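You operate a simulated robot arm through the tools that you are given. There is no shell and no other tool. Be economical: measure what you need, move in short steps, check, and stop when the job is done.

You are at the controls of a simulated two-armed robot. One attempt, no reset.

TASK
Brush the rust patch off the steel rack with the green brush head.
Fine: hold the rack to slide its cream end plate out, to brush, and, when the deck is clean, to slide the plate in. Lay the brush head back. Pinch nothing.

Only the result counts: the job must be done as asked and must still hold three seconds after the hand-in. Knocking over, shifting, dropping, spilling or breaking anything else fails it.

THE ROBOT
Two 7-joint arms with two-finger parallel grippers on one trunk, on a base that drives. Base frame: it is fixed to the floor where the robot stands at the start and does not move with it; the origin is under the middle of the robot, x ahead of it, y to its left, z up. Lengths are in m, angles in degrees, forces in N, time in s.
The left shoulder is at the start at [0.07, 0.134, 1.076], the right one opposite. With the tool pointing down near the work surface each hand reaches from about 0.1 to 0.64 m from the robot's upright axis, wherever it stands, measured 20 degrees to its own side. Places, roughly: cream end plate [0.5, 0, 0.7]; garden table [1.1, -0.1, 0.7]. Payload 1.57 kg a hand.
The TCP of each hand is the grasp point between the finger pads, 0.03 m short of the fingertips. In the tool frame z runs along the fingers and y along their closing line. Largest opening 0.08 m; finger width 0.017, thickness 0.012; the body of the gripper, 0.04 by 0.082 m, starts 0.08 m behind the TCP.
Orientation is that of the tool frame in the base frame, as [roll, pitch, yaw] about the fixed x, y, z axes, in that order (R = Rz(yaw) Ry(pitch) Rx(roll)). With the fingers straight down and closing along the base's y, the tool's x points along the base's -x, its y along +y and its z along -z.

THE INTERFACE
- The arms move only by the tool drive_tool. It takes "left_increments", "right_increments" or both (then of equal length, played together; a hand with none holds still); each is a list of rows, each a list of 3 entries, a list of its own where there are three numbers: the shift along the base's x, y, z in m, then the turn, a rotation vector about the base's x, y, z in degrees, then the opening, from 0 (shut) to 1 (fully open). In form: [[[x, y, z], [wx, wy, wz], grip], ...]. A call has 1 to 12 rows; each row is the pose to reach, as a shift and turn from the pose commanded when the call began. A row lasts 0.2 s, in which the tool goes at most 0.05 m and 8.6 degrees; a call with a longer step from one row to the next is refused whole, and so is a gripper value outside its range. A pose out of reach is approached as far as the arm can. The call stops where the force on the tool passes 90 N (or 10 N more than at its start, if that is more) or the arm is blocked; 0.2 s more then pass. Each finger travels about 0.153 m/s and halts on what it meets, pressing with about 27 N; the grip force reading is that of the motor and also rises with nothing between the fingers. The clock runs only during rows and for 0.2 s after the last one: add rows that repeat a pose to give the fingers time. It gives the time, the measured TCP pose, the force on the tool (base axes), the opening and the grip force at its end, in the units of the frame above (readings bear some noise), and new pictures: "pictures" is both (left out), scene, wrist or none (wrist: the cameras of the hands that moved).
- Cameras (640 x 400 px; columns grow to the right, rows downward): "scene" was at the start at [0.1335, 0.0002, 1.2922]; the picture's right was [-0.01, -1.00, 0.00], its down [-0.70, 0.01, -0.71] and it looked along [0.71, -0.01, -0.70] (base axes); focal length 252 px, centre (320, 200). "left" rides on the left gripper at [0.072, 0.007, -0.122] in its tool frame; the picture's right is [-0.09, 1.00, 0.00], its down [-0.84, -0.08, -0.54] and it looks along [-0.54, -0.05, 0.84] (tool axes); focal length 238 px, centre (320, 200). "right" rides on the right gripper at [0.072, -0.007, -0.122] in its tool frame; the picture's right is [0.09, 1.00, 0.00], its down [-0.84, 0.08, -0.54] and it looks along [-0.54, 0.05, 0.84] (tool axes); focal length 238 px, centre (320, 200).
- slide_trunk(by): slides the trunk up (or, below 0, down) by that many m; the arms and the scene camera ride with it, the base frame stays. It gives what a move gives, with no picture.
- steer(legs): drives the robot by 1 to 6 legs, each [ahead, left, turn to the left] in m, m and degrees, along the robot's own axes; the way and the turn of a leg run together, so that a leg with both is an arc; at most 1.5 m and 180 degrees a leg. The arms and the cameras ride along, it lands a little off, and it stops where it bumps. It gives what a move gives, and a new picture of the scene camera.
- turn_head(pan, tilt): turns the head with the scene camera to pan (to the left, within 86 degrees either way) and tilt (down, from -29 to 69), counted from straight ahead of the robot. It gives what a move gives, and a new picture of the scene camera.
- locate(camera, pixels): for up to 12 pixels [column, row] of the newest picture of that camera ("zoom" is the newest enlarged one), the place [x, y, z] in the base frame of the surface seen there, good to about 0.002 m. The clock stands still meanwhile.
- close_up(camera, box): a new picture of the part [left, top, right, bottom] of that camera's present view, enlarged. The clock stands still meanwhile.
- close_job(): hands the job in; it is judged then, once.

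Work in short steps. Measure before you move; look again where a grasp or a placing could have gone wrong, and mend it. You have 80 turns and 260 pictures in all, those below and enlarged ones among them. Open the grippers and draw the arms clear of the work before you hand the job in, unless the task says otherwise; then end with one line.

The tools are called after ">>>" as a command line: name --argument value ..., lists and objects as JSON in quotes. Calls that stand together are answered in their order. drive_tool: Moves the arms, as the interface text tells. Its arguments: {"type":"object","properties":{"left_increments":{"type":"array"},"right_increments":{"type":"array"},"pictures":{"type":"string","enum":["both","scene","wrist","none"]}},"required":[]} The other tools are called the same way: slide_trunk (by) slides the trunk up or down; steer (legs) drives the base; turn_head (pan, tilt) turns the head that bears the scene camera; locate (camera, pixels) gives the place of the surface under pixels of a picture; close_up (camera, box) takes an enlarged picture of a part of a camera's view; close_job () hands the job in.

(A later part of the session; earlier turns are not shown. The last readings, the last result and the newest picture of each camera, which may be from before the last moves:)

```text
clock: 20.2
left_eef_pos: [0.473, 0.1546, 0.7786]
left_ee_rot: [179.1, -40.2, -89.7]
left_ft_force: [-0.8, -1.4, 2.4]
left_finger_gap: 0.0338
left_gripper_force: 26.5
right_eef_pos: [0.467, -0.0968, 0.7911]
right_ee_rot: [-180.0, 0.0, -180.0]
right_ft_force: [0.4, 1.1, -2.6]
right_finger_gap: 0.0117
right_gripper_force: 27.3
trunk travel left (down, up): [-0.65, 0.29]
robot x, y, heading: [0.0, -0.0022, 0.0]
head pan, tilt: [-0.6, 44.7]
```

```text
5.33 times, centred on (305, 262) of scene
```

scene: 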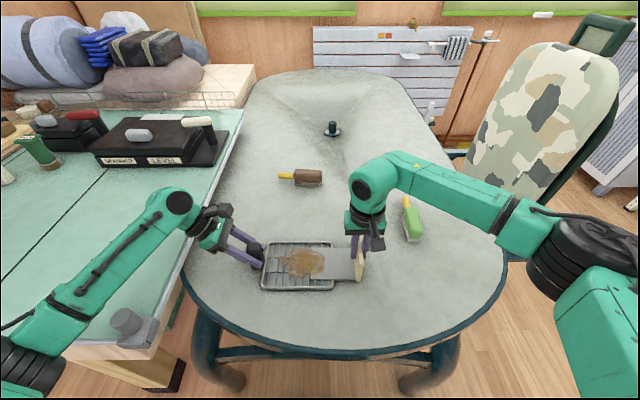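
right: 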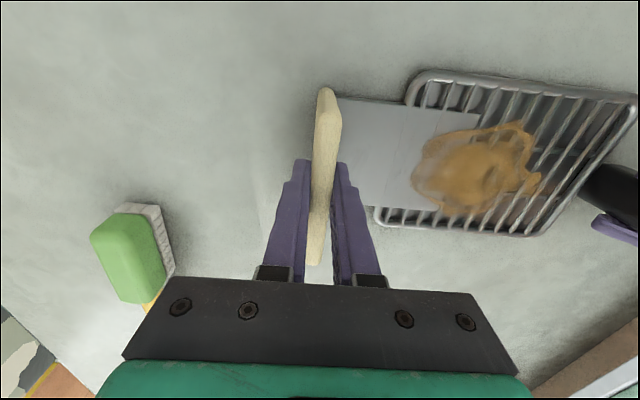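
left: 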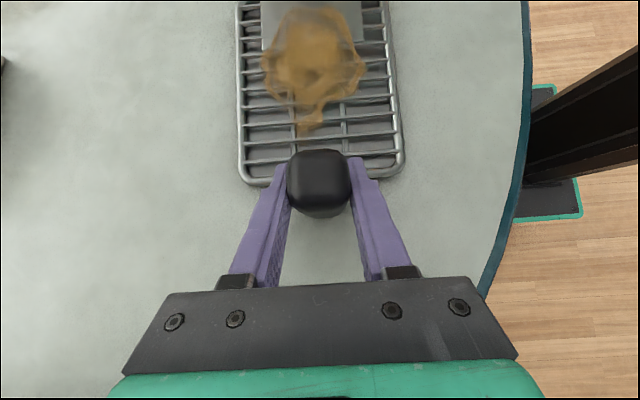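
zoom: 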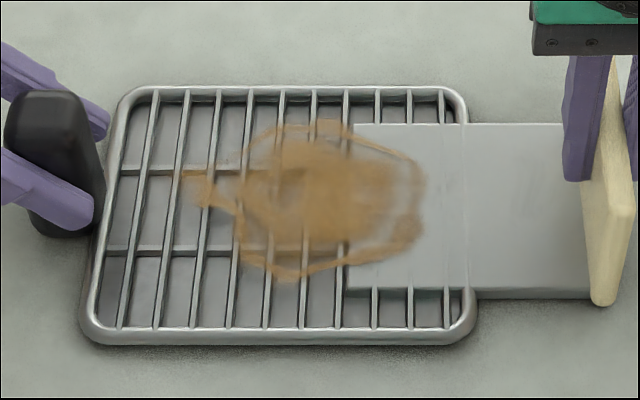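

The rack is back and the drawer fully out. I'll release the plate with a small opening, then rise.

>>> drive_tool --right_increments '[[[0, 0, 0], [0, 0, 0], 0.25], [[0, 0, 0], [0, 0, 0], 0.4], [[0, 0, 0], [0, 0, 0], 0.4], [[0, 0, 0.04], [0, 0, 0], 0.4], [[0, 0, 0.08], [0, 0, 0], 0.4], [[0.01, -0.03, 0.1], [0, 0, 0], 0.6], [[0.03, -0.07, 0.1], [0, 0, 0], 0.8], [[0.06, -0.11, 0.1], [0, 0, 0], 0.8], [[0.09, -0.145, 0.1], [0, 0, 0], 0.8], [[0.115, -0.165, 0.1], [0, 0, 0], 0.8], [[0.115, -0.165, 0.1], [0, 0, 0], 0.8]]' --pictures "both"

```text
clock: 22.6
left_eef_pos: [0.4737, 0.155, 0.7794]
left_ee_rot: [179.2, -40.0, -89.8]
left_ft_force: [-0.6, 0.0, 1.2]
left_finger_gap: 0.0339
left_gripper_force: 26.6
right_eef_pos: [0.5661, -0.2478, 0.8937]
right_ee_rot: [-180.0, 0.0, -180.0]
right_ft_force: [0.4, 0.0, 0.2]
right_finger_gap: 0.064
right_gripper_force: 0.1
right hand out of reach, approached as far as the arm can: row 10, 11
trunk travel left (down, up): [-0.65, 0.29]
robot x, y, heading: [-0.0051, -0.0025, -0.2]
head pan, tilt: [-0.6, 44.7]
```

scene: 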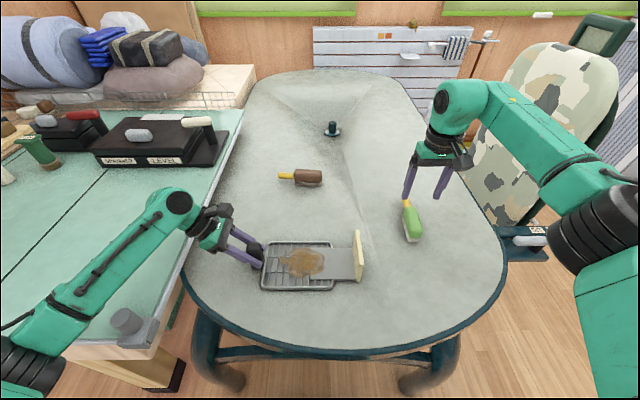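
right: 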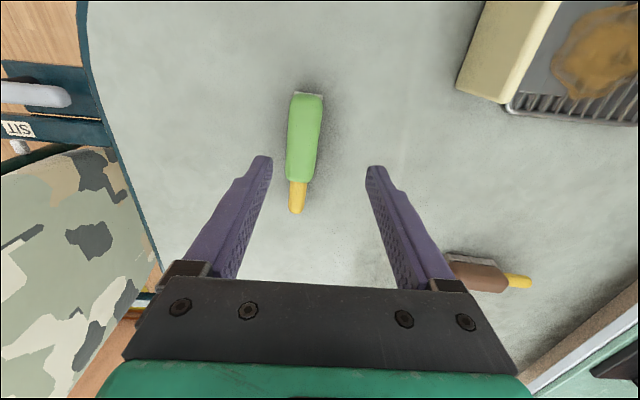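

The hand is near its reach limit at x≈0.566. I'll measure the brush accurately from here.

>>> locate --camera "right" --pixels '[[306, 100], [303, 140], [301, 170], [299, 195], [298, 208], [290, 140], [318, 140], [287, 170], [315, 170], [294, 110], [321, 110], [308, 94]]'

>>> close_up --camera "right" --box '[230, 70, 390, 230]'

```text
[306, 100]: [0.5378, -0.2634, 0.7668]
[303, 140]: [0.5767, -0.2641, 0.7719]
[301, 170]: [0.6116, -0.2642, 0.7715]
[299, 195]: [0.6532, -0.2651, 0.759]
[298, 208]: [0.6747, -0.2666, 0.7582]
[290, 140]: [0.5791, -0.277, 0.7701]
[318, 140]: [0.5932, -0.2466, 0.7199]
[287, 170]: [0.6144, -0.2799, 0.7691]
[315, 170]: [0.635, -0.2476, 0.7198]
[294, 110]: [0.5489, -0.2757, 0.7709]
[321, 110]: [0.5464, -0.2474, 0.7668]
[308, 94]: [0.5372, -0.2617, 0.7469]
```

```text
2.50 times, centred on (310, 150) of right
```

zoom: 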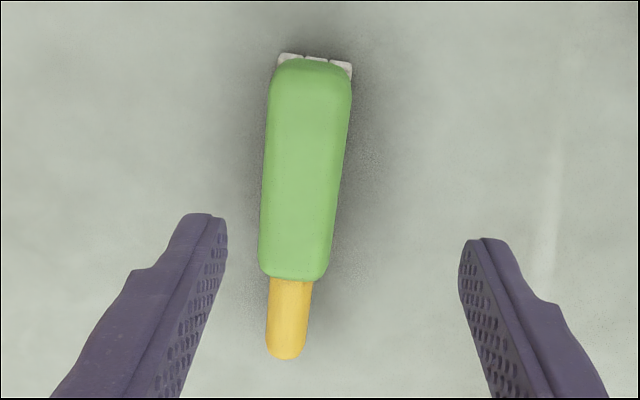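

The brush axis is nearly along x with its centre line at y≈−0.264. I'll back off in x by 0.016 and lower halfway to see where the commanded pose sits.

>>> drive_tool --right_increments '[[[-0.008, 0, -0.02], [0, 0, 0], 0.8], [[-0.016, 0, -0.05], [0, 0, 0], 0.8], [[-0.016, 0, -0.05], [0, 0, 0], 0.8]]' --pictures "wrist"

```text
clock: 23.4
left_eef_pos: [0.4731, 0.1543, 0.78]
left_ee_rot: [179.2, -39.9, -89.8]
left_ft_force: [0.1, 0.2, 1.1]
left_finger_gap: 0.0339
left_gripper_force: 27.0
right_eef_pos: [0.5494, -0.247, 0.8421]
right_ee_rot: [-180.0, 0.0, -180.0]
right_ft_force: [-0.4, 0.6, -0.2]
right_finger_gap: 0.064
right_gripper_force: 0.0
trunk travel left (down, up): [-0.65, 0.29]
robot x, y, heading: [-0.0004, 0.0013, -0.1]
head pan, tilt: [-0.6, 44.7]
```

right: 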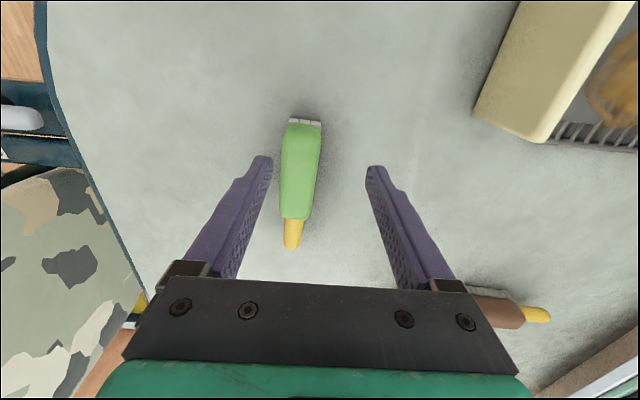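

The command is clamped at the reached pose, now (0.549,−0.247,0.842). I'll move to y=−0.2635 and descend to z=0.762, seeking x=0.57.

>>> drive_tool --right_increments '[[[0.0, -0.01, -0.02], [0, 0, 0], 0.8], [[0.005, -0.0165, -0.045], [0, 0, 0], 0.8], [[0.01, -0.0165, -0.08], [0, 0, 0], 0.8], [[0.018, -0.0165, -0.08], [0, 0, 0], 0.8], [[0.018, -0.0165, -0.08], [0, 0, 0], 0.8]]' --pictures "wrist"

>>> close_up --camera "right" --box '[220, 100, 420, 300]'

```text
clock: 24.6
left_eef_pos: [0.4713, 0.1552, 0.779]
left_ee_rot: [179.2, -40.0, -89.7]
left_ft_force: [-0.5, 0.1, 1.1]
left_finger_gap: 0.0339
left_gripper_force: 27.0
right_eef_pos: [0.5564, -0.2645, 0.7828]
right_ee_rot: [-179.9, 0.0, 179.9]
right_ft_force: [-1.4, 0.0, -1.1]
right_finger_gap: 0.0643
right_gripper_force: 0.0
right hand out of reach, approached as far as the arm can: row 3, 4, 5
trunk travel left (down, up): [-0.65, 0.29]
robot x, y, heading: [0.0003, 0.0005, 0.1]
head pan, tilt: [-0.6, 44.7]
```

right: 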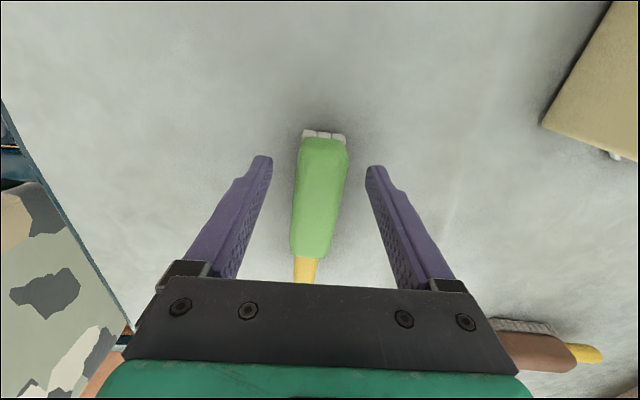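

```text
2.00 times, centred on (320, 200) of right
```

zoom: 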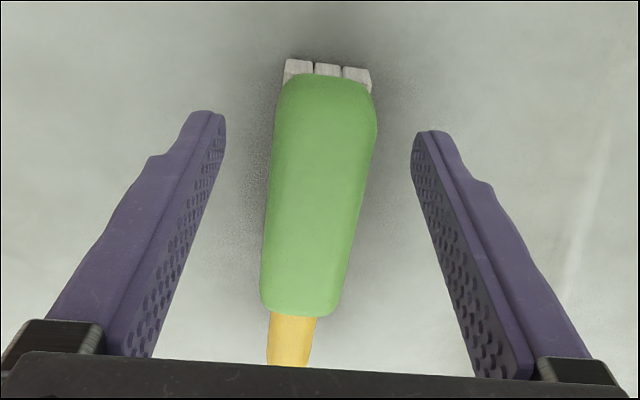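

Straight down can't reach x=0.57 at that height. I'll tilt the hand 25° (fingers pointing forward) so the wrist sits nearer, then lower onto the brush at x≈0.578.

>>> drive_tool --right_increments '[[[0, 0, 0.01], [0, -8, 0], 0.8], [[0.005, 0, 0.01], [0, -16, 0], 0.8], [[0.012, 0, 0.005], [0, -25, 0], 0.8], [[0.022, 0, 0], [0, -25, 0], 0.8], [[0.024, 0, -0.01], [0, -25, 0], 0.8], [[0.024, 0, -0.019], [0, -25, 0], 0.8], [[0.024, 0, -0.019], [0, -25, 0], 0.8]]' --pictures "both"

>>> close_up --camera "right" --box '[220, 100, 420, 300]'

```text
refused: row 3 steps farther than a row can; nothing moved
```

```text
2.00 times, centred on (320, 200) of right
```

zoom: 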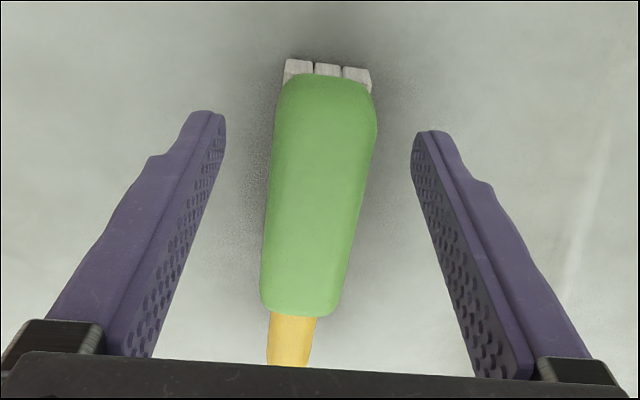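

Row 3 turned 9°, too much; I'll repeat with steps of at most 8.4°.

>>> drive_tool --right_increments '[[[0, 0, 0.01], [0, -8, 0], 0.8], [[0.005, 0, 0.01], [0, -16, 0], 0.8], [[0.012, 0, 0.005], [0, -24, 0], 0.8], [[0.022, 0, 0], [0, -25, 0], 0.8], [[0.024, 0, -0.01], [0, -25, 0], 0.8], [[0.024, 0, -0.019], [0, -25, 0], 0.8], [[0.024, 0, -0.019], [0, -25, 0], 0.8]]' --pictures "wrist"

>>> close_up --camera "right" --box '[220, 100, 420, 300]'

```text
clock: 26.2
left_eef_pos: [0.4735, 0.1555, 0.7799]
left_ee_rot: [179.1, -40.0, -89.8]
left_ft_force: [-0.4, 0.2, 0.9]
left_finger_gap: 0.0335
left_gripper_force: 26.8
right_eef_pos: [0.5787, -0.2635, 0.7634]
right_ee_rot: [-180.0, 25.0, 180.0]
right_ft_force: [-0.7, -0.7, -0.2]
right_finger_gap: 0.064
right_gripper_force: 0.1
trunk travel left (down, up): [-0.65, 0.29]
robot x, y, heading: [-0.0008, -0.0005, 0.3]
head pan, tilt: [-0.6, 44.7]
```

right: 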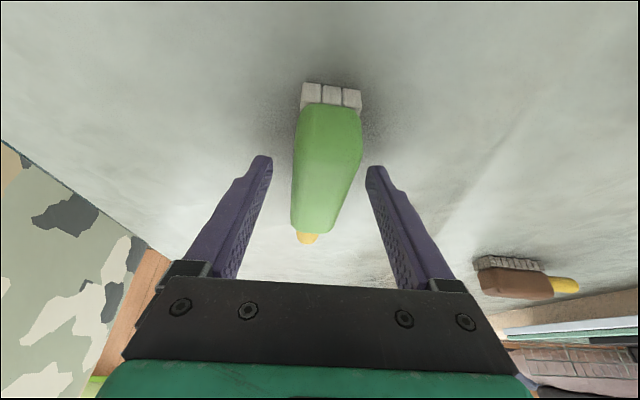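

```text
2.00 times, centred on (320, 200) of right
```

zoom: 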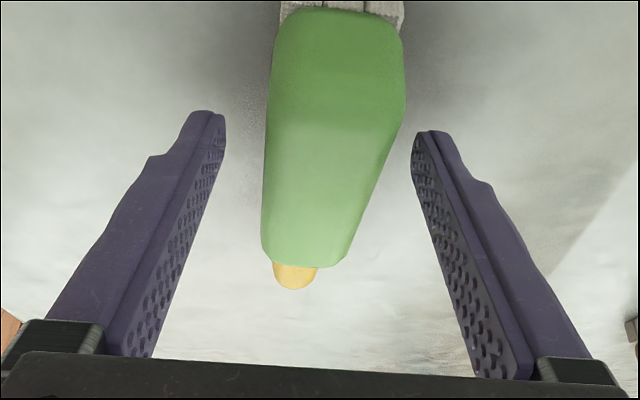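

The fingers straddle the brush centrally at the grip station (zoom row ≈170). Closing on it.

>>> drive_tool --right_increments '[[[0, 0, 0], [0, 0, 0], 0.5], [[0, 0, 0], [0, 0, 0], 0.25], [[0, 0, 0], [0, 0, 0], 0.0], [[0, 0, 0], [0, 0, 0], 0.0]]' --pictures "wrist"

```text
clock: 27.2
left_eef_pos: [0.4723, 0.154, 0.7794]
left_ee_rot: [179.3, -40.0, -89.7]
left_ft_force: [-1.1, 0.1, 0.4]
left_finger_gap: 0.0338
left_gripper_force: 26.7
right_eef_pos: [0.5793, -0.2651, 0.7646]
right_ee_rot: [-179.9, 25.1, 180.0]
right_ft_force: [-0.2, -0.2, -0.3]
right_finger_gap: 0.0337
right_gripper_force: 27.5
trunk travel left (down, up): [-0.65, 0.29]
robot x, y, heading: [0.002, 0.0002, 0.1]
head pan, tilt: [-0.6, 44.7]
```

right: 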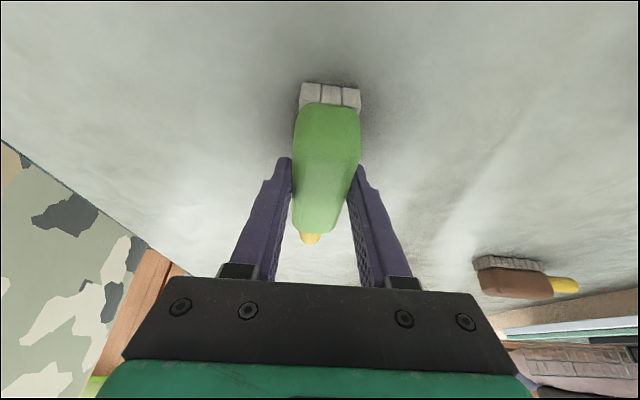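

Brush gripped (gap 0.034). I'll lift it 0.13, then swing it over the plate toward the rust, staying high.

>>> drive_tool --right_increments '[[[0, 0, 0.03], [0, 0, 0], 0], [[0, 0, 0.07], [0, 0, 0], 0], [[-0.01, 0, 0.11], [0, 0, 0], 0], [[-0.03, 0.02, 0.135], [0, 0, 0], 0], [[-0.05, 0.06, 0.135], [0, 0, 0], 0], [[-0.07, 0.1, 0.135], [0, 0, 0], 0], [[-0.09, 0.14, 0.135], [0, 0, 0], 0], [[-0.11, 0.18, 0.135], [0, 0, 0], 0], [[-0.115, 0.22, 0.135], [0, 0, 0], 0], [[-0.115, 0.26, 0.135], [0, 0, 0], 0], [[-0.115, 0.3, 0.135], [0, 0, 0], 0], [[-0.115, 0.31, 0.135], [0, 0, 0], 0]]' --pictures "both"

```text
clock: 29.8
left_eef_pos: [0.4717, 0.1549, 0.7795]
left_ee_rot: [179.1, -40.0, -89.6]
left_ft_force: [-0.2, 2.2, 2.0]
left_finger_gap: 0.034
left_gripper_force: 27.4
right_eef_pos: [0.4642, 0.046, 0.9003]
right_ee_rot: [180.0, 24.9, 179.9]
right_ft_force: [-0.7, -0.6, -0.6]
right_finger_gap: 0.0334
right_gripper_force: 27.1
trunk travel left (down, up): [-0.65, 0.29]
robot x, y, heading: [-0.0029, -0.0009, 0.0]
head pan, tilt: [-0.6, 44.7]
```

scene: 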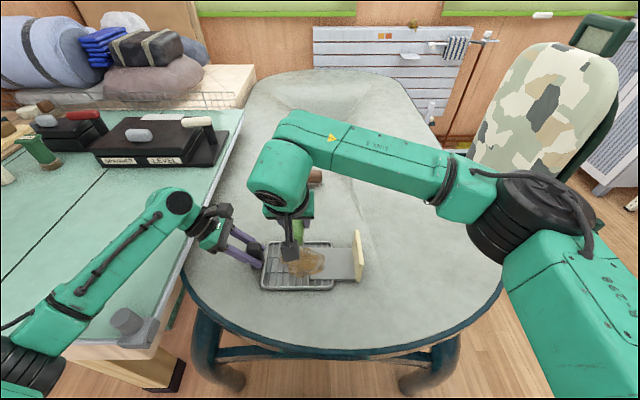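
right: 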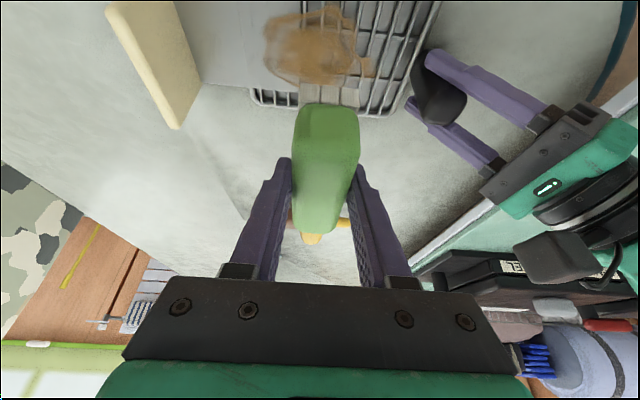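

The brush is above the rust at y≈0.046. I'll shift to y≈0.065 (bar area, clear of the sheet's rear edge) and descend to just above the deck.

>>> drive_tool --right_increments '[[[0, 0.018, -0.03], [0, 0, 0], 0], [[0, 0.018, -0.07], [0, 0, 0], 0], [[0, 0.018, -0.1], [0, 0, 0], 0], [[0, 0.018, -0.115], [0, 0, 0], 0], [[0, 0.018, -0.118], [0, 0, 0], 0], [[0, 0.018, -0.12], [0, 0, 0], 0], [[0, 0.018, -0.122], [0, 0, 0], 0]]' --pictures "both"

>>> close_up --camera "scene" --box '[245, 215, 365, 300]'

>>> close_up --camera "left" --box '[200, 0, 440, 200]'

```text
clock: 31.4
left_eef_pos: [0.4728, 0.1546, 0.7782]
left_ee_rot: [179.2, -39.9, -89.8]
left_ft_force: [-0.9, -0.4, 2.2]
left_finger_gap: 0.0338
left_gripper_force: 26.7
right_eef_pos: [0.465, 0.064, 0.7776]
right_ee_rot: [180.0, 25.0, -180.0]
right_ft_force: [-0.2, 0.0, -0.5]
right_finger_gap: 0.0334
right_gripper_force: 26.9
trunk travel left (down, up): [-0.65, 0.29]
robot x, y, heading: [-0.0007, -0.0045, -0.0]
head pan, tilt: [-0.6, 44.7]
```

scene: 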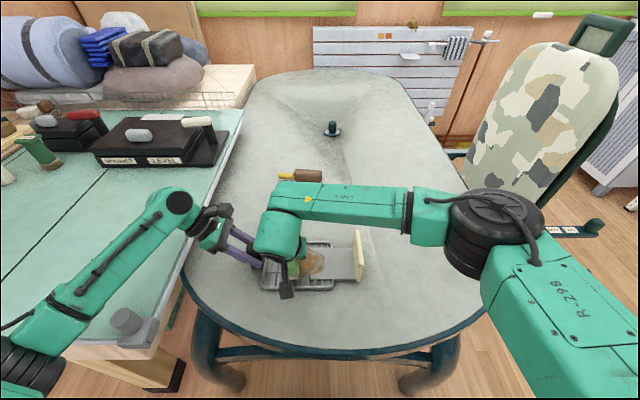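
right: 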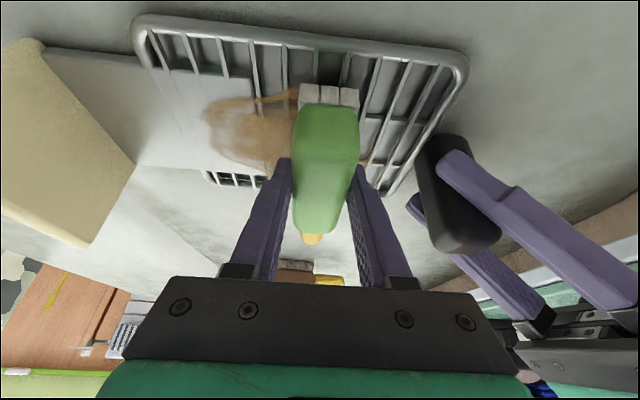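

```text
4.71 times, centred on (305, 258) of scene
```

zoom: 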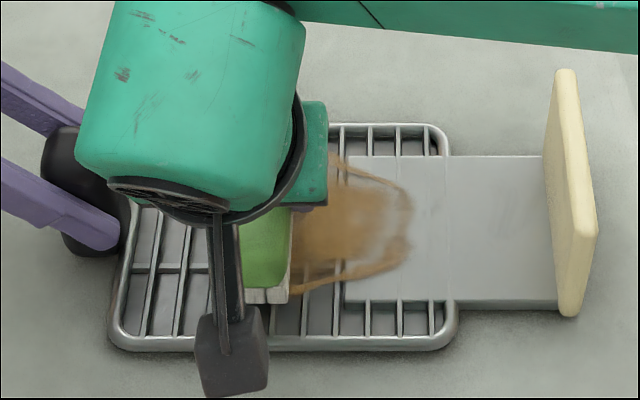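

```text
2.00 times, centred on (320, 100) of left
```

zoom: 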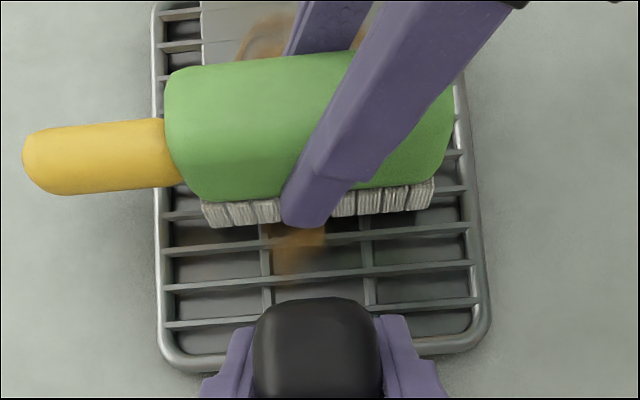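

Not touching yet (force ≈0); bristles lie within the rims. I'll lower in 1.5 mm steps to feel the deck.

>>> drive_tool --right_increments '[[[0, 0, -0.0015], [0, 0, 0], 0], [[0, 0, -0.003], [0, 0, 0], 0], [[0, 0, -0.0045], [0, 0, 0], 0], [[0, 0, -0.0045], [0, 0, 0], 0]]' --pictures "none"

```text
clock: 32.4
left_eef_pos: [0.4712, 0.1547, 0.7784]
left_ee_rot: [179.2, -39.9, -89.8]
left_ft_force: [8.3, -0.1, -13.4]
left_finger_gap: 0.0337
left_gripper_force: 27.3
right_eef_pos: [0.4643, 0.064, 0.777]
right_ee_rot: [179.9, 25.2, 179.8]
right_ft_force: [-5.8, -4.0, 30.5]
right_finger_gap: 0.0337
right_gripper_force: 26.7
trunk travel left (down, up): [-0.65, 0.29]
robot x, y, heading: [-0.0013, 0.0054, 0.1]
head pan, tilt: [-0.6, 44.7]
```

Contact at z≈0.777, pressing 30 N. I'll ease off 3 mm to a light press and sweep +y to ~0.09 and back.

>>> drive_tool --right_increments '[[[0, 0, 0.003], [0, 0, 0], 0], [[0, 0.008, 0.003], [0, 0, 0], 0], [[0, 0.016, 0.003], [0, 0, 0], 0], [[0, 0.024, 0.003], [0, 0, 0], 0], [[0, 0.028, 0.003], [0, 0, 0], 0], [[0, 0.02, 0.003], [0, 0, 0], 0], [[0, 0.01, 0.003], [0, 0, 0], 0], [[0, 0.0, 0.003], [0, 0, 0], 0], [[0, -0.01, 0.003], [0, 0, 0], 0], [[0, -0.02, 0.003], [0, 0, 0], 0]]' --pictures "both"

>>> close_up --camera "scene" --box '[245, 215, 365, 300]'

>>> close_up --camera "left" --box '[200, 0, 440, 200]'

```text
clock: 34.6
left_eef_pos: [0.4725, 0.154, 0.7803]
left_ee_rot: [179.3, -40.0, -89.9]
left_ft_force: [-1.0, -2.4, 2.7]
left_finger_gap: 0.0337
left_gripper_force: 27.1
right_eef_pos: [0.4647, 0.0447, 0.7759]
right_ee_rot: [179.9, 25.0, 179.9]
right_ft_force: [0.4, -0.8, -0.1]
right_finger_gap: 0.0335
right_gripper_force: 27.5
trunk travel left (down, up): [-0.65, 0.29]
robot x, y, heading: [0.0018, -0.0008, 0.1]
head pan, tilt: [-0.6, 44.7]
```

scene: 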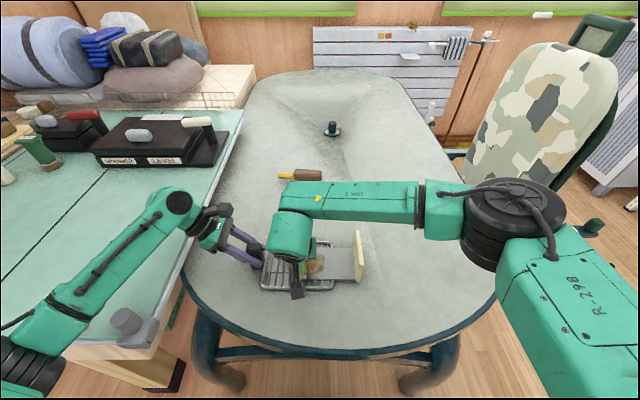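
right: 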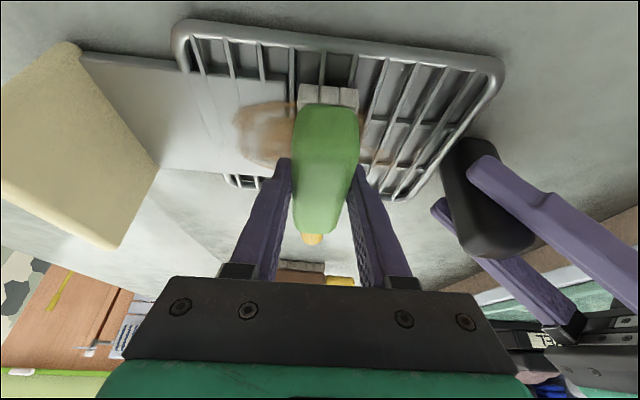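

```text
4.71 times, centred on (305, 258) of scene
```

zoom: 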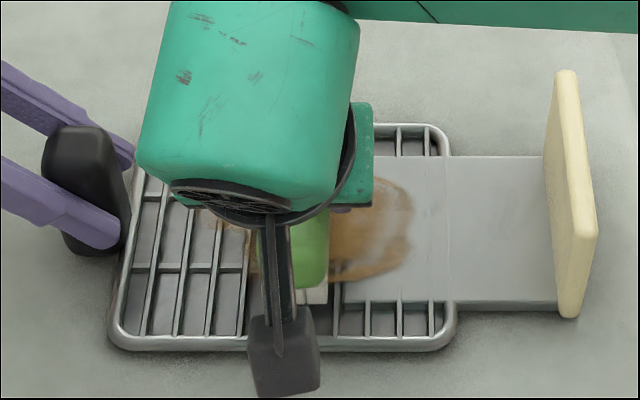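

```text
2.00 times, centred on (320, 100) of left
```

zoom: 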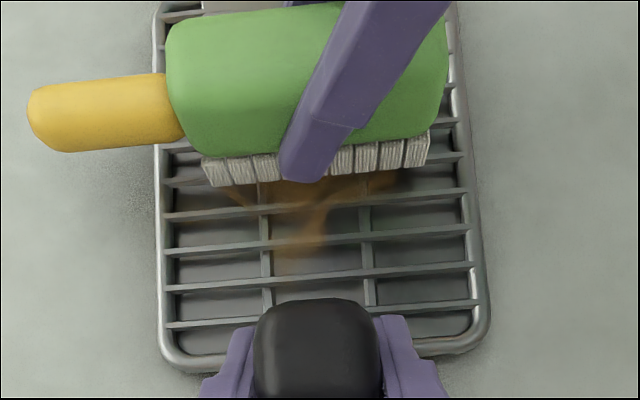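

The rust is visibly fading, but force is ~0 at this height. I'll lower 2 mm and do several strokes over y≈0.01–0.09.

>>> drive_tool --right_increments '[[[0, 0, -0.002], [0, 0, 0], 0], [[0, 0.012, -0.002], [0, 0, 0], 0], [[0, 0.024, -0.002], [0, 0, 0], 0], [[0, 0.036, -0.002], [0, 0, 0], 0], [[0, 0.048, -0.002], [0, 0, 0], 0], [[0, 0.036, -0.002], [0, 0, 0], 0], [[0, 0.024, -0.002], [0, 0, 0], 0], [[0, 0.012, -0.002], [0, 0, 0], 0], [[0, 0, -0.002], [0, 0, 0], 0], [[0, -0.012, -0.002], [0, 0, 0], 0], [[0, -0.024, -0.002], [0, 0, 0], 0]]' --pictures "none"

>>> close_up --camera "scene" --box '[245, 215, 365, 300]'

>>> close_up --camera "left" --box '[200, 0, 440, 200]'

```text
clock: 37.0
left_eef_pos: [0.47, 0.1545, 0.7784]
left_ee_rot: [179.3, -40.0, -89.9]
left_ft_force: [2.4, -12.4, -10.1]
left_finger_gap: 0.0339
left_gripper_force: 26.7
right_eef_pos: [0.4639, 0.0199, 0.7758]
right_ee_rot: [179.7, 25.2, 179.8]
right_ft_force: [-1.7, 12.2, 28.2]
right_finger_gap: 0.0337
right_gripper_force: 27.4
trunk travel left (down, up): [-0.65, 0.29]
robot x, y, heading: [-0.0003, 0.0028, -0.1]
head pan, tilt: [-0.6, 44.7]
```

```text
4.71 times, centred on (305, 258) of scene
```

zoom: 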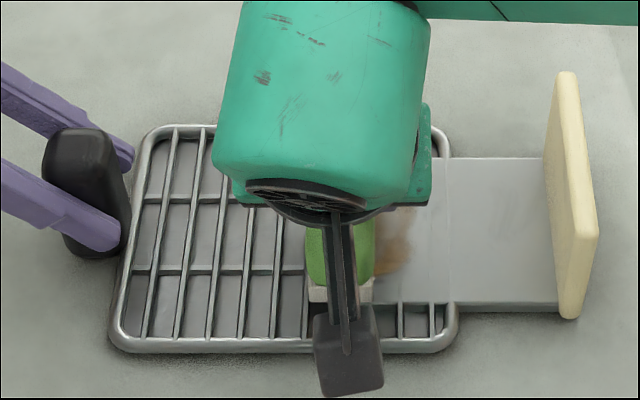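

```text
2.00 times, centred on (320, 100) of left
```

zoom: 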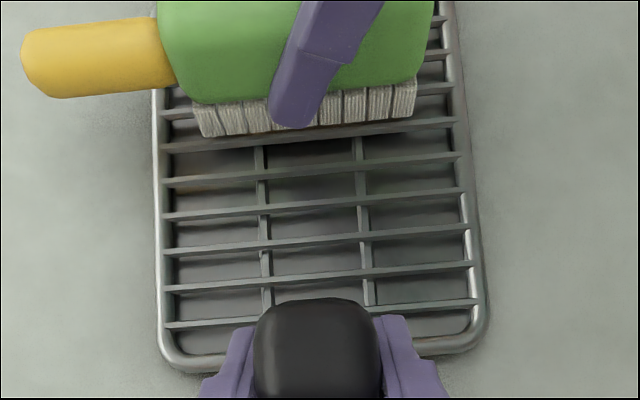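

The bar area is clean; the remaining rust is on the sheet at zoom (395,250), where pressure rose to 28 N. I'll raise 2 mm and stroke toward −y and back.

>>> drive_tool --right_increments '[[[0, 0, 0.002], [0, 0, 0], 0], [[0, -0.008, 0.002], [0, 0, 0], 0], [[0, -0.016, 0.002], [0, 0, 0], 0], [[0, -0.024, 0.002], [0, 0, 0], 0], [[0, -0.032, 0.002], [0, 0, 0], 0], [[0, -0.024, 0.002], [0, 0, 0], 0], [[0, -0.012, 0.002], [0, 0, 0], 0], [[0, 0, 0.002], [0, 0, 0], 0], [[0, -0.012, 0.002], [0, 0, 0], 0], [[0, -0.024, 0.002], [0, 0, 0], 0], [[0, -0.034, 0.002], [0, 0, 0], 0]]' --pictures "none"

>>> close_up --camera "scene" --box '[245, 215, 365, 300]'

```text
clock: 39.4
left_eef_pos: [0.4729, 0.1531, 0.7795]
left_ee_rot: [179.3, -40.1, -89.7]
left_ft_force: [-0.8, 0.0, 5.3]
left_finger_gap: 0.0341
left_gripper_force: 27.0
right_eef_pos: [0.4621, -0.0148, 0.7767]
right_ee_rot: [-180.0, 25.1, -179.9]
right_ft_force: [0.4, 0.0, 0.6]
right_finger_gap: 0.0337
right_gripper_force: 27.2
trunk travel left (down, up): [-0.65, 0.29]
robot x, y, heading: [0.0038, 0.0014, -0.1]
head pan, tilt: [-0.6, 44.7]
```

```text
4.71 times, centred on (305, 258) of scene
```

zoom: 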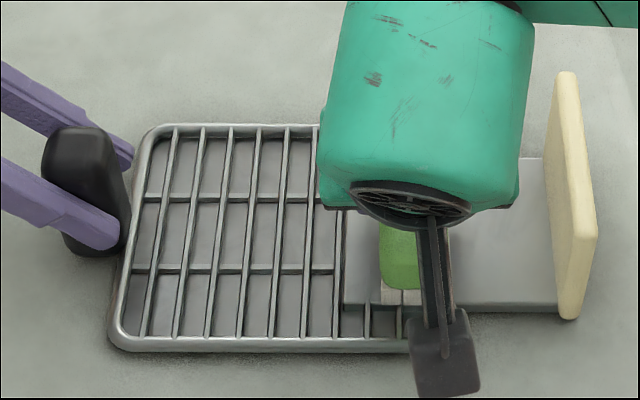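

The rust seems gone. I'll lift high, move off past the plate, and inspect the deck.

>>> drive_tool --right_increments '[[[0, 0, 0.03], [0, 0, 0], 0], [[0, 0, 0.07], [0, 0, 0], 0], [[0, 0, 0.11], [0, 0, 0], 0], [[0, -0.01, 0.1235], [0, 0, 0], 0], [[0.01, -0.05, 0.1235], [0, 0, 0], 0], [[0.02, -0.09, 0.1235], [0, 0, 0], 0], [[0.04, -0.13, 0.1235], [0, 0, 0], 0], [[0.055, -0.17, 0.1235], [0, 0, 0], 0]]' --pictures "wrist"

>>> close_up --camera "scene" --box '[245, 215, 365, 300]'

>>> close_up --camera "left" --box '[200, 0, 440, 200]'

```text
clock: 41.2
left_eef_pos: [0.4725, 0.1531, 0.7784]
left_ee_rot: [179.2, -40.0, -89.8]
left_ft_force: [-0.2, 0.2, 6.7]
left_finger_gap: 0.0338
left_gripper_force: 26.9
right_eef_pos: [0.5181, -0.1864, 0.9008]
right_ee_rot: [180.0, 24.9, -179.9]
right_ft_force: [0.5, -0.5, -0.9]
right_finger_gap: 0.0334
right_gripper_force: 27.1
trunk travel left (down, up): [-0.65, 0.29]
robot x, y, heading: [-0.001, 0.0056, -0.2]
head pan, tilt: [-0.6, 44.7]
```

right: 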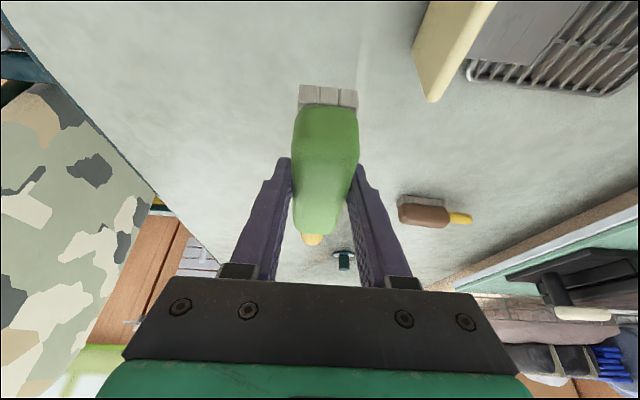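

```text
4.71 times, centred on (305, 258) of scene
```

zoom: 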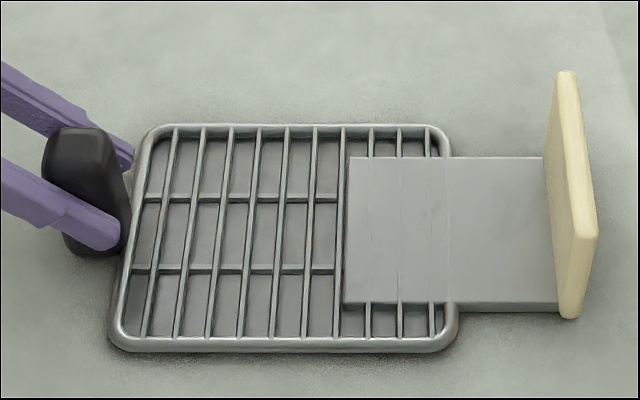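

```text
2.00 times, centred on (320, 100) of left
```

zoom: 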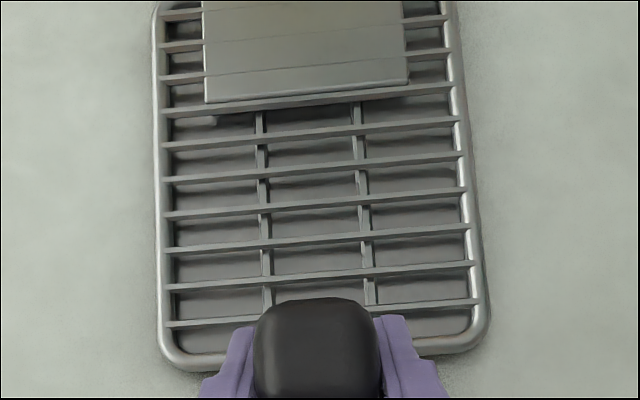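

The deck is clean. I'll carry the brush back to its starting spot (0.580, −0.2645) and lower it to just touching.

>>> drive_tool --right_increments '[[[0.02, -0.03, 0], [0, 0, 0], 0], [[0.04, -0.06, 0], [0, 0, 0], 0], [[0.06, -0.08, -0.01], [0, 0, 0], 0], [[0.06, -0.08, -0.05], [0, 0, 0], 0], [[0.06, -0.08, -0.09], [0, 0, 0], 0], [[0.06, -0.08, -0.12], [0, 0, 0], 0], [[0.06, -0.08, -0.13], [0, 0, 0], 0], [[0.06, -0.08, -0.133], [0, 0, 0], 0], [[0.06, -0.08, -0.135], [0, 0, 0], 0]]' --pictures "wrist"

```text
clock: 43.2
left_eef_pos: [0.4723, 0.1545, 0.7797]
left_ee_rot: [179.3, -40.0, -89.8]
left_ft_force: [-0.7, -1.2, 5.6]
left_finger_gap: 0.0339
left_gripper_force: 26.9
right_eef_pos: [0.5786, -0.2657, 0.7648]
right_ee_rot: [179.9, 25.0, 179.9]
right_ft_force: [0.3, 0.9, -1.1]
right_finger_gap: 0.0335
right_gripper_force: 27.2
trunk travel left (down, up): [-0.65, 0.29]
robot x, y, heading: [0.001, -0.0011, -0.2]
head pan, tilt: [-0.6, 44.7]
```

right: 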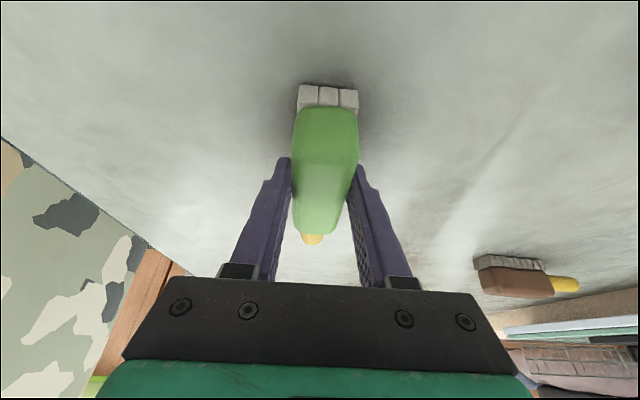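

It's within a millimetre or so of the table (force ≈ −1 N). I'll lower 1.5 mm more, then open and rise.

>>> drive_tool --right_increments '[[[0, 0, -0.001], [0, 0, 0], 0], [[0, 0, -0.0015], [0, 0, 0], 0], [[0, 0, -0.0015], [0, 0, 0], 0.5], [[0, 0, -0.0015], [0, 0, 0], 0.7], [[0, 0, -0.0015], [0, 0, 0], 0.7], [[-0.01, 0, 0.03], [0, 0, 0], 0.7], [[-0.02, 0, 0.07], [0, 0, 0], 0.7], [[-0.03, 0, 0.11], [0, 8, 0], 0.7], [[-0.045, 0.02, 0.135], [0, 16, 0], 0.7], [[-0.06, 0.05, 0.135], [0, 24, 0], 0.7], [[-0.08, 0.09, 0.135], [0, 25, 0], 0.7]]' --pictures "both"

```text
clock: 45.6
left_eef_pos: [0.4719, 0.1549, 0.7791]
left_ee_rot: [179.2, -40.0, -89.9]
left_ft_force: [-0.9, -1.3, 5.4]
left_finger_gap: 0.0343
left_gripper_force: 26.8
right_eef_pos: [0.4985, -0.1759, 0.9031]
right_ee_rot: [-179.9, 0.1, 180.0]
right_ft_force: [0.2, 0.3, 0.3]
right_finger_gap: 0.0561
right_gripper_force: 0.1
trunk travel left (down, up): [-0.65, 0.29]
robot x, y, heading: [0.0031, -0.0012, -0.1]
head pan, tilt: [-0.6, 44.7]
```

scene: 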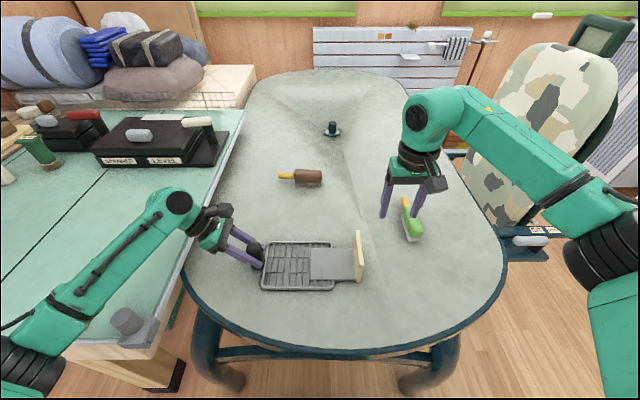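
right: 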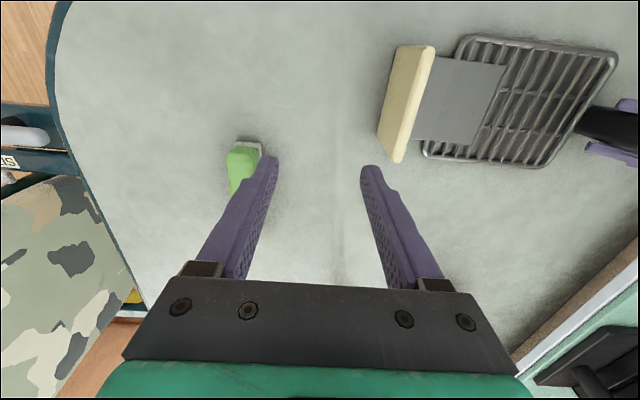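

The brush is back in place. Now I'll measure the plate for regripping.

>>> locate --camera "scene" --pixels '[[357, 235], [360, 250], [362, 260], [411, 222], [404, 200]]'

>>> locate --camera "right" --pixels '[[425, 55], [415, 90], [403, 140], [430, 90]]'

```text
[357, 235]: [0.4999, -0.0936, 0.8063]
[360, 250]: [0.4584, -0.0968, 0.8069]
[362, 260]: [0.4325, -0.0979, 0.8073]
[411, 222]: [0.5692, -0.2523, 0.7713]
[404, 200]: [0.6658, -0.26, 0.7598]
```

```text
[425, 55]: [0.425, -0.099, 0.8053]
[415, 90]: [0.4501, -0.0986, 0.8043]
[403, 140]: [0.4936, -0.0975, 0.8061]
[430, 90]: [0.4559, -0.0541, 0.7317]
```

Plate centre is about (0.467, −0.097), as when released. I'll move above it, descend and look.

>>> drive_tool --right_increments '[[[-0.015, 0.035, 0], [0, 0, 0], 0.6], [[-0.033, 0.077, 0], [0, 0, 0], 0.5], [[-0.033, 0.077, -0.04], [0, 0, 0], 0.5], [[-0.033, 0.077, -0.08], [0, 0, 0], 0.5], [[-0.033, 0.077, -0.106], [0, 0, 0], 0.5], [[-0.033, 0.077, -0.106], [0, 0, 0], 0.5]]' --pictures "wrist"

```text
clock: 47.0
left_eef_pos: [0.4711, 0.1546, 0.7792]
left_ee_rot: [179.4, -40.0, -89.8]
left_ft_force: [-1.1, 1.5, 5.5]
left_finger_gap: 0.0337
left_gripper_force: 26.8
right_eef_pos: [0.4685, -0.0964, 0.794]
right_ee_rot: [-180.0, 0.2, 179.9]
right_ft_force: [-0.5, 0.2, 0.7]
right_finger_gap: 0.0401
right_gripper_force: 0.0
trunk travel left (down, up): [-0.65, 0.29]
robot x, y, heading: [0.0025, 0.0006, -0.0]
head pan, tilt: [-0.6, 44.7]
```

right: 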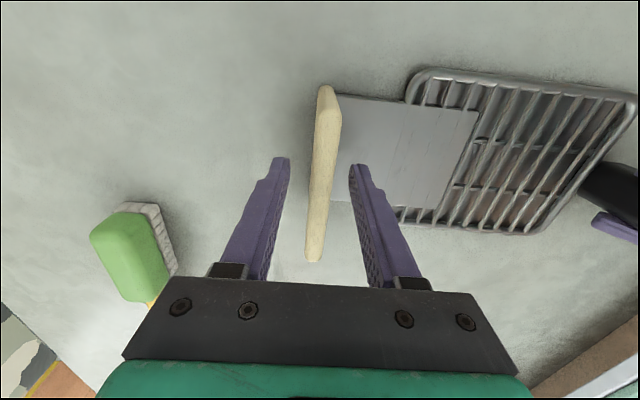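

The plate is centred between the fingers. I notice a faint tint between bars near (500,160); enlarging to check for remaining rust before sliding the plate in.

>>> close_up --camera "right" --box '[400, 60, 640, 250]'

>>> close_up --camera "scene" --box '[260, 235, 340, 295]'

```text
2.11 times, centred on (520, 155) of right
```

zoom: 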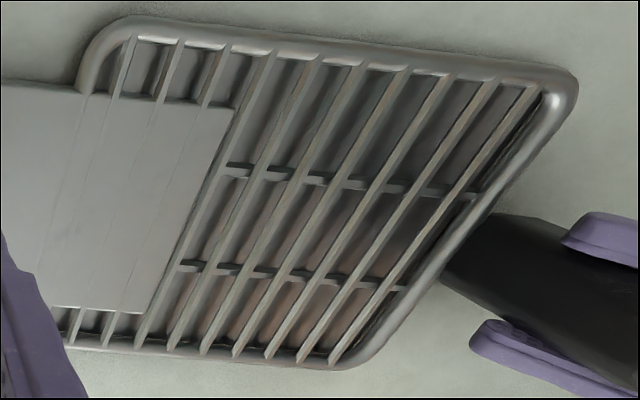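

```text
6.67 times, centred on (300, 265) of scene
```

zoom: 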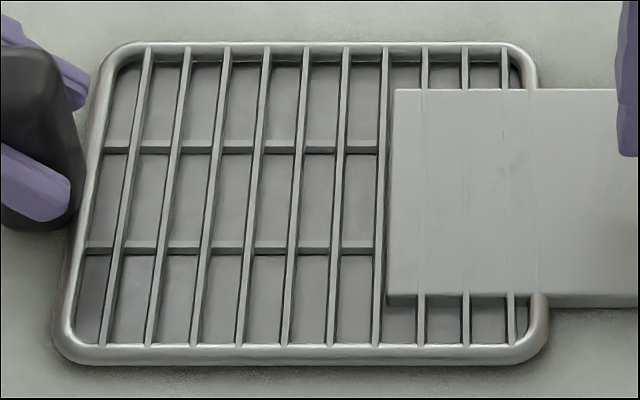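

Those streaks are only reflections in the gaps; the deck is clean. I'll grip the plate and slide it in most of the way (0.088 m).

>>> drive_tool --right_increments '[[[0, 0, 0], [0, 0, 0], 0.25], [[0, 0, 0], [0, 0, 0], 0.0], [[0, 0, 0], [0, 0, 0], 0.0], [[0, 0.01, 0], [0, 0, 0], 0.0], [[0, 0.02, 0], [0, 0, 0], 0.0], [[0, 0.032, 0], [0, 0, 0], 0.0], [[0, 0.044, 0], [0, 0, 0], 0.0], [[0, 0.056, 0], [0, 0, 0], 0.0], [[0, 0.068, 0], [0, 0, 0], 0.0], [[0, 0.078, 0], [0, 0, 0], 0.0], [[0, 0.088, 0], [0, 0, 0], 0.0], [[0, 0.088, 0], [0, 0, 0], 0.0]]' --pictures "wrist"

>>> close_up --camera "scene" --box '[245, 225, 365, 300]'

```text
clock: 49.6
left_eef_pos: [0.4721, 0.1552, 0.7794]
left_ee_rot: [179.2, -40.0, -89.8]
left_ft_force: [-5.3, 2.0, 4.7]
left_finger_gap: 0.0338
left_gripper_force: 27.1
right_eef_pos: [0.4675, -0.0079, 0.7929]
right_ee_rot: [179.8, 0.1, 180.0]
right_ft_force: [4.6, -1.9, 1.9]
right_finger_gap: 0.0117
right_gripper_force: 27.6
trunk travel left (down, up): [-0.65, 0.29]
robot x, y, heading: [-0.0029, -0.002, 0.0]
head pan, tilt: [-0.6, 44.7]
```

right: 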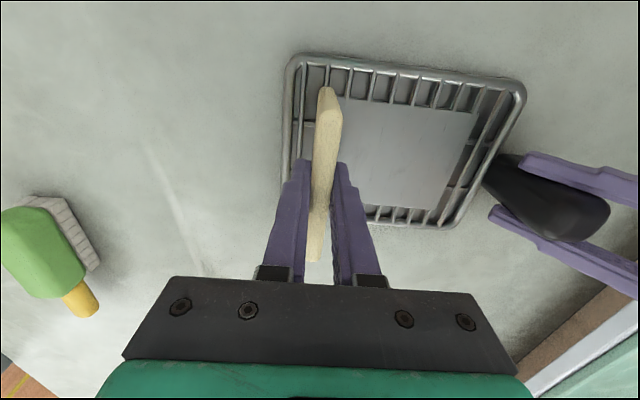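

```text
5.33 times, centred on (305, 262) of scene
```

zoom: 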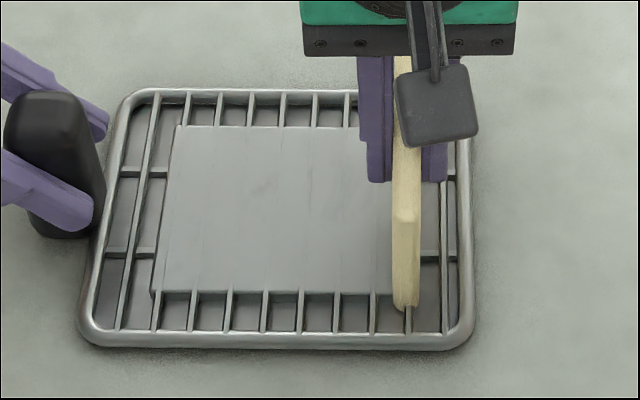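

This matches the view 0.01 m short of the original position. I'll ease it in by 2 mm steps toward the stop.

>>> drive_tool --right_increments '[[[0, 0.002, 0], [0, 0, 0], 0.0], [[0, 0.004, 0], [0, 0, 0], 0.0], [[0, 0.006, 0], [0, 0, 0], 0.0], [[0, 0.008, 0], [0, 0, 0], 0.0], [[0, 0.009, 0], [0, 0, 0], 0.0], [[0, 0.009, 0], [0, 0, 0], 0.0]]' --pictures "wrist"

>>> close_up --camera "scene" --box '[245, 225, 365, 300]'

```text
clock: 51.0
left_eef_pos: [0.4722, 0.1547, 0.7784]
left_ee_rot: [179.3, -40.0, -89.8]
left_ft_force: [-8.0, 1.8, 1.7]
left_finger_gap: 0.0339
left_gripper_force: 27.0
right_eef_pos: [0.4654, -0.0013, 0.7925]
right_ee_rot: [-180.0, 0.1, -180.0]
right_ft_force: [8.7, -3.7, 6.1]
right_finger_gap: 0.0116
right_gripper_force: 26.3
trunk travel left (down, up): [-0.65, 0.29]
robot x, y, heading: [0.0014, 0.0007, -0.1]
head pan, tilt: [-0.6, 44.7]
```

right: 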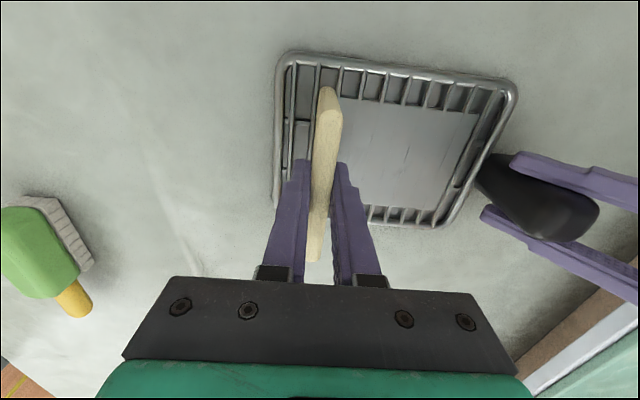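

```text
5.33 times, centred on (305, 262) of scene
```

zoom: 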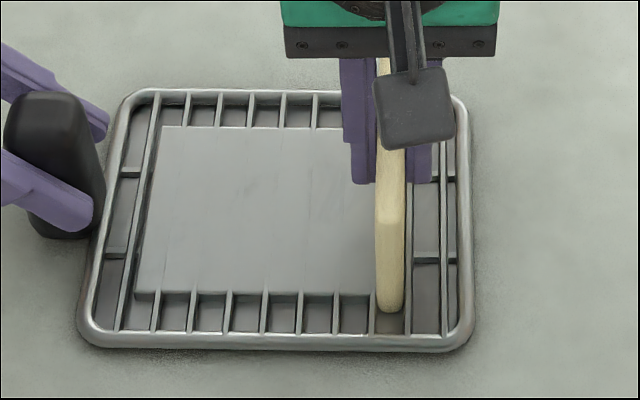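

Comparing sheet-to-rim spacing, about 2 mm remain. I'll push on in 1 mm steps and watch for the stop force.

>>> drive_tool --right_increments '[[[0, 0.001, 0], [0, 0, 0], 0.0], [[0, 0.002, 0], [0, 0, 0], 0.0], [[0, 0.003, 0], [0, 0, 0], 0.0], [[0, 0.003, 0], [0, 0, 0], 0.0]]' --pictures "none"

>>> close_up --camera "scene" --box '[245, 225, 365, 300]'

```text
clock: 52.0
left_eef_pos: [0.4723, 0.1554, 0.7801]
left_ee_rot: [179.3, -39.8, -89.7]
left_ft_force: [-9.0, 17.3, 3.1]
left_finger_gap: 0.0338
left_gripper_force: 27.6
right_eef_pos: [0.4667, 0.0016, 0.7938]
right_ee_rot: [-179.8, 0.0, 179.8]
right_ft_force: [8.0, -19.5, 2.6]
right_finger_gap: 0.0115
right_gripper_force: 27.5
trunk travel left (down, up): [-0.65, 0.29]
robot x, y, heading: [-0.0025, 0.0035, 0.1]
head pan, tilt: [-0.6, 44.7]
```

```text
5.33 times, centred on (305, 262) of scene
```

zoom: 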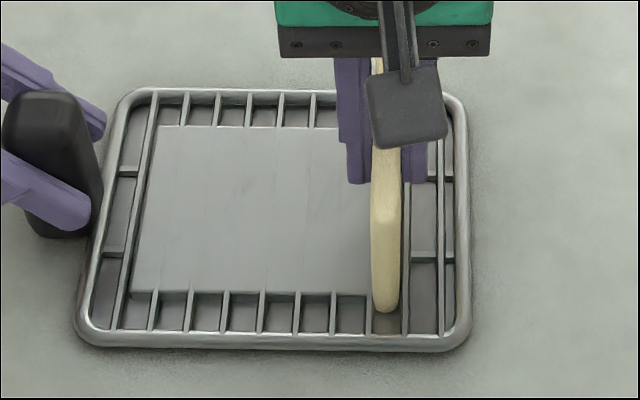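

The plate has hit its inner stop (19.5 N). I'll release it and lift the right hand away.

>>> drive_tool --right_increments '[[[0, 0, 0], [0, 0, 0], 0.3], [[0, -0.001, 0], [0, 0, 0], 0.4], [[0, -0.001, 0], [0, 0, 0], 0.4], [[0, -0.001, 0.04], [0, 0, 0], 0.4], [[0, -0.001, 0.08], [0, 0, 0], 0.4], [[0, -0.02, 0.12], [0, 0, 0], 0.6], [[-0.02, -0.06, 0.15], [0, 0, 0], 1], [[-0.03, -0.1, 0.19], [0, 0, 0], 1], [[-0.035, -0.14, 0.23], [0, 0, 0], 1], [[-0.035, -0.18, 0.26], [0, 0, 0], 1], [[-0.035, -0.215, 0.275], [0, 0, 0], 1]]' --pictures "scene"

>>> close_up --camera "scene" --box '[230, 215, 350, 300]'

```text
refused: row 7 steps farther than a row can; nothing moved
```

```text
4.71 times, centred on (290, 258) of scene
```

zoom: 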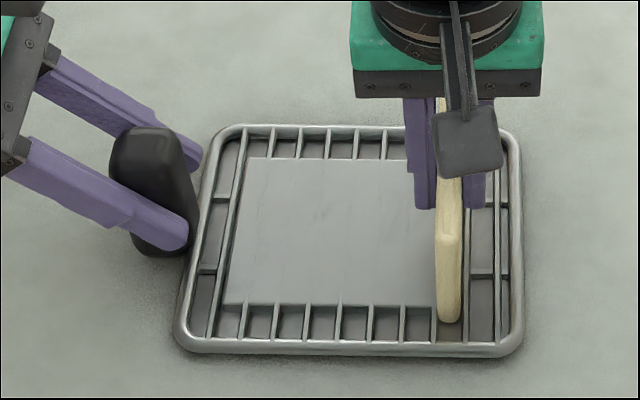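

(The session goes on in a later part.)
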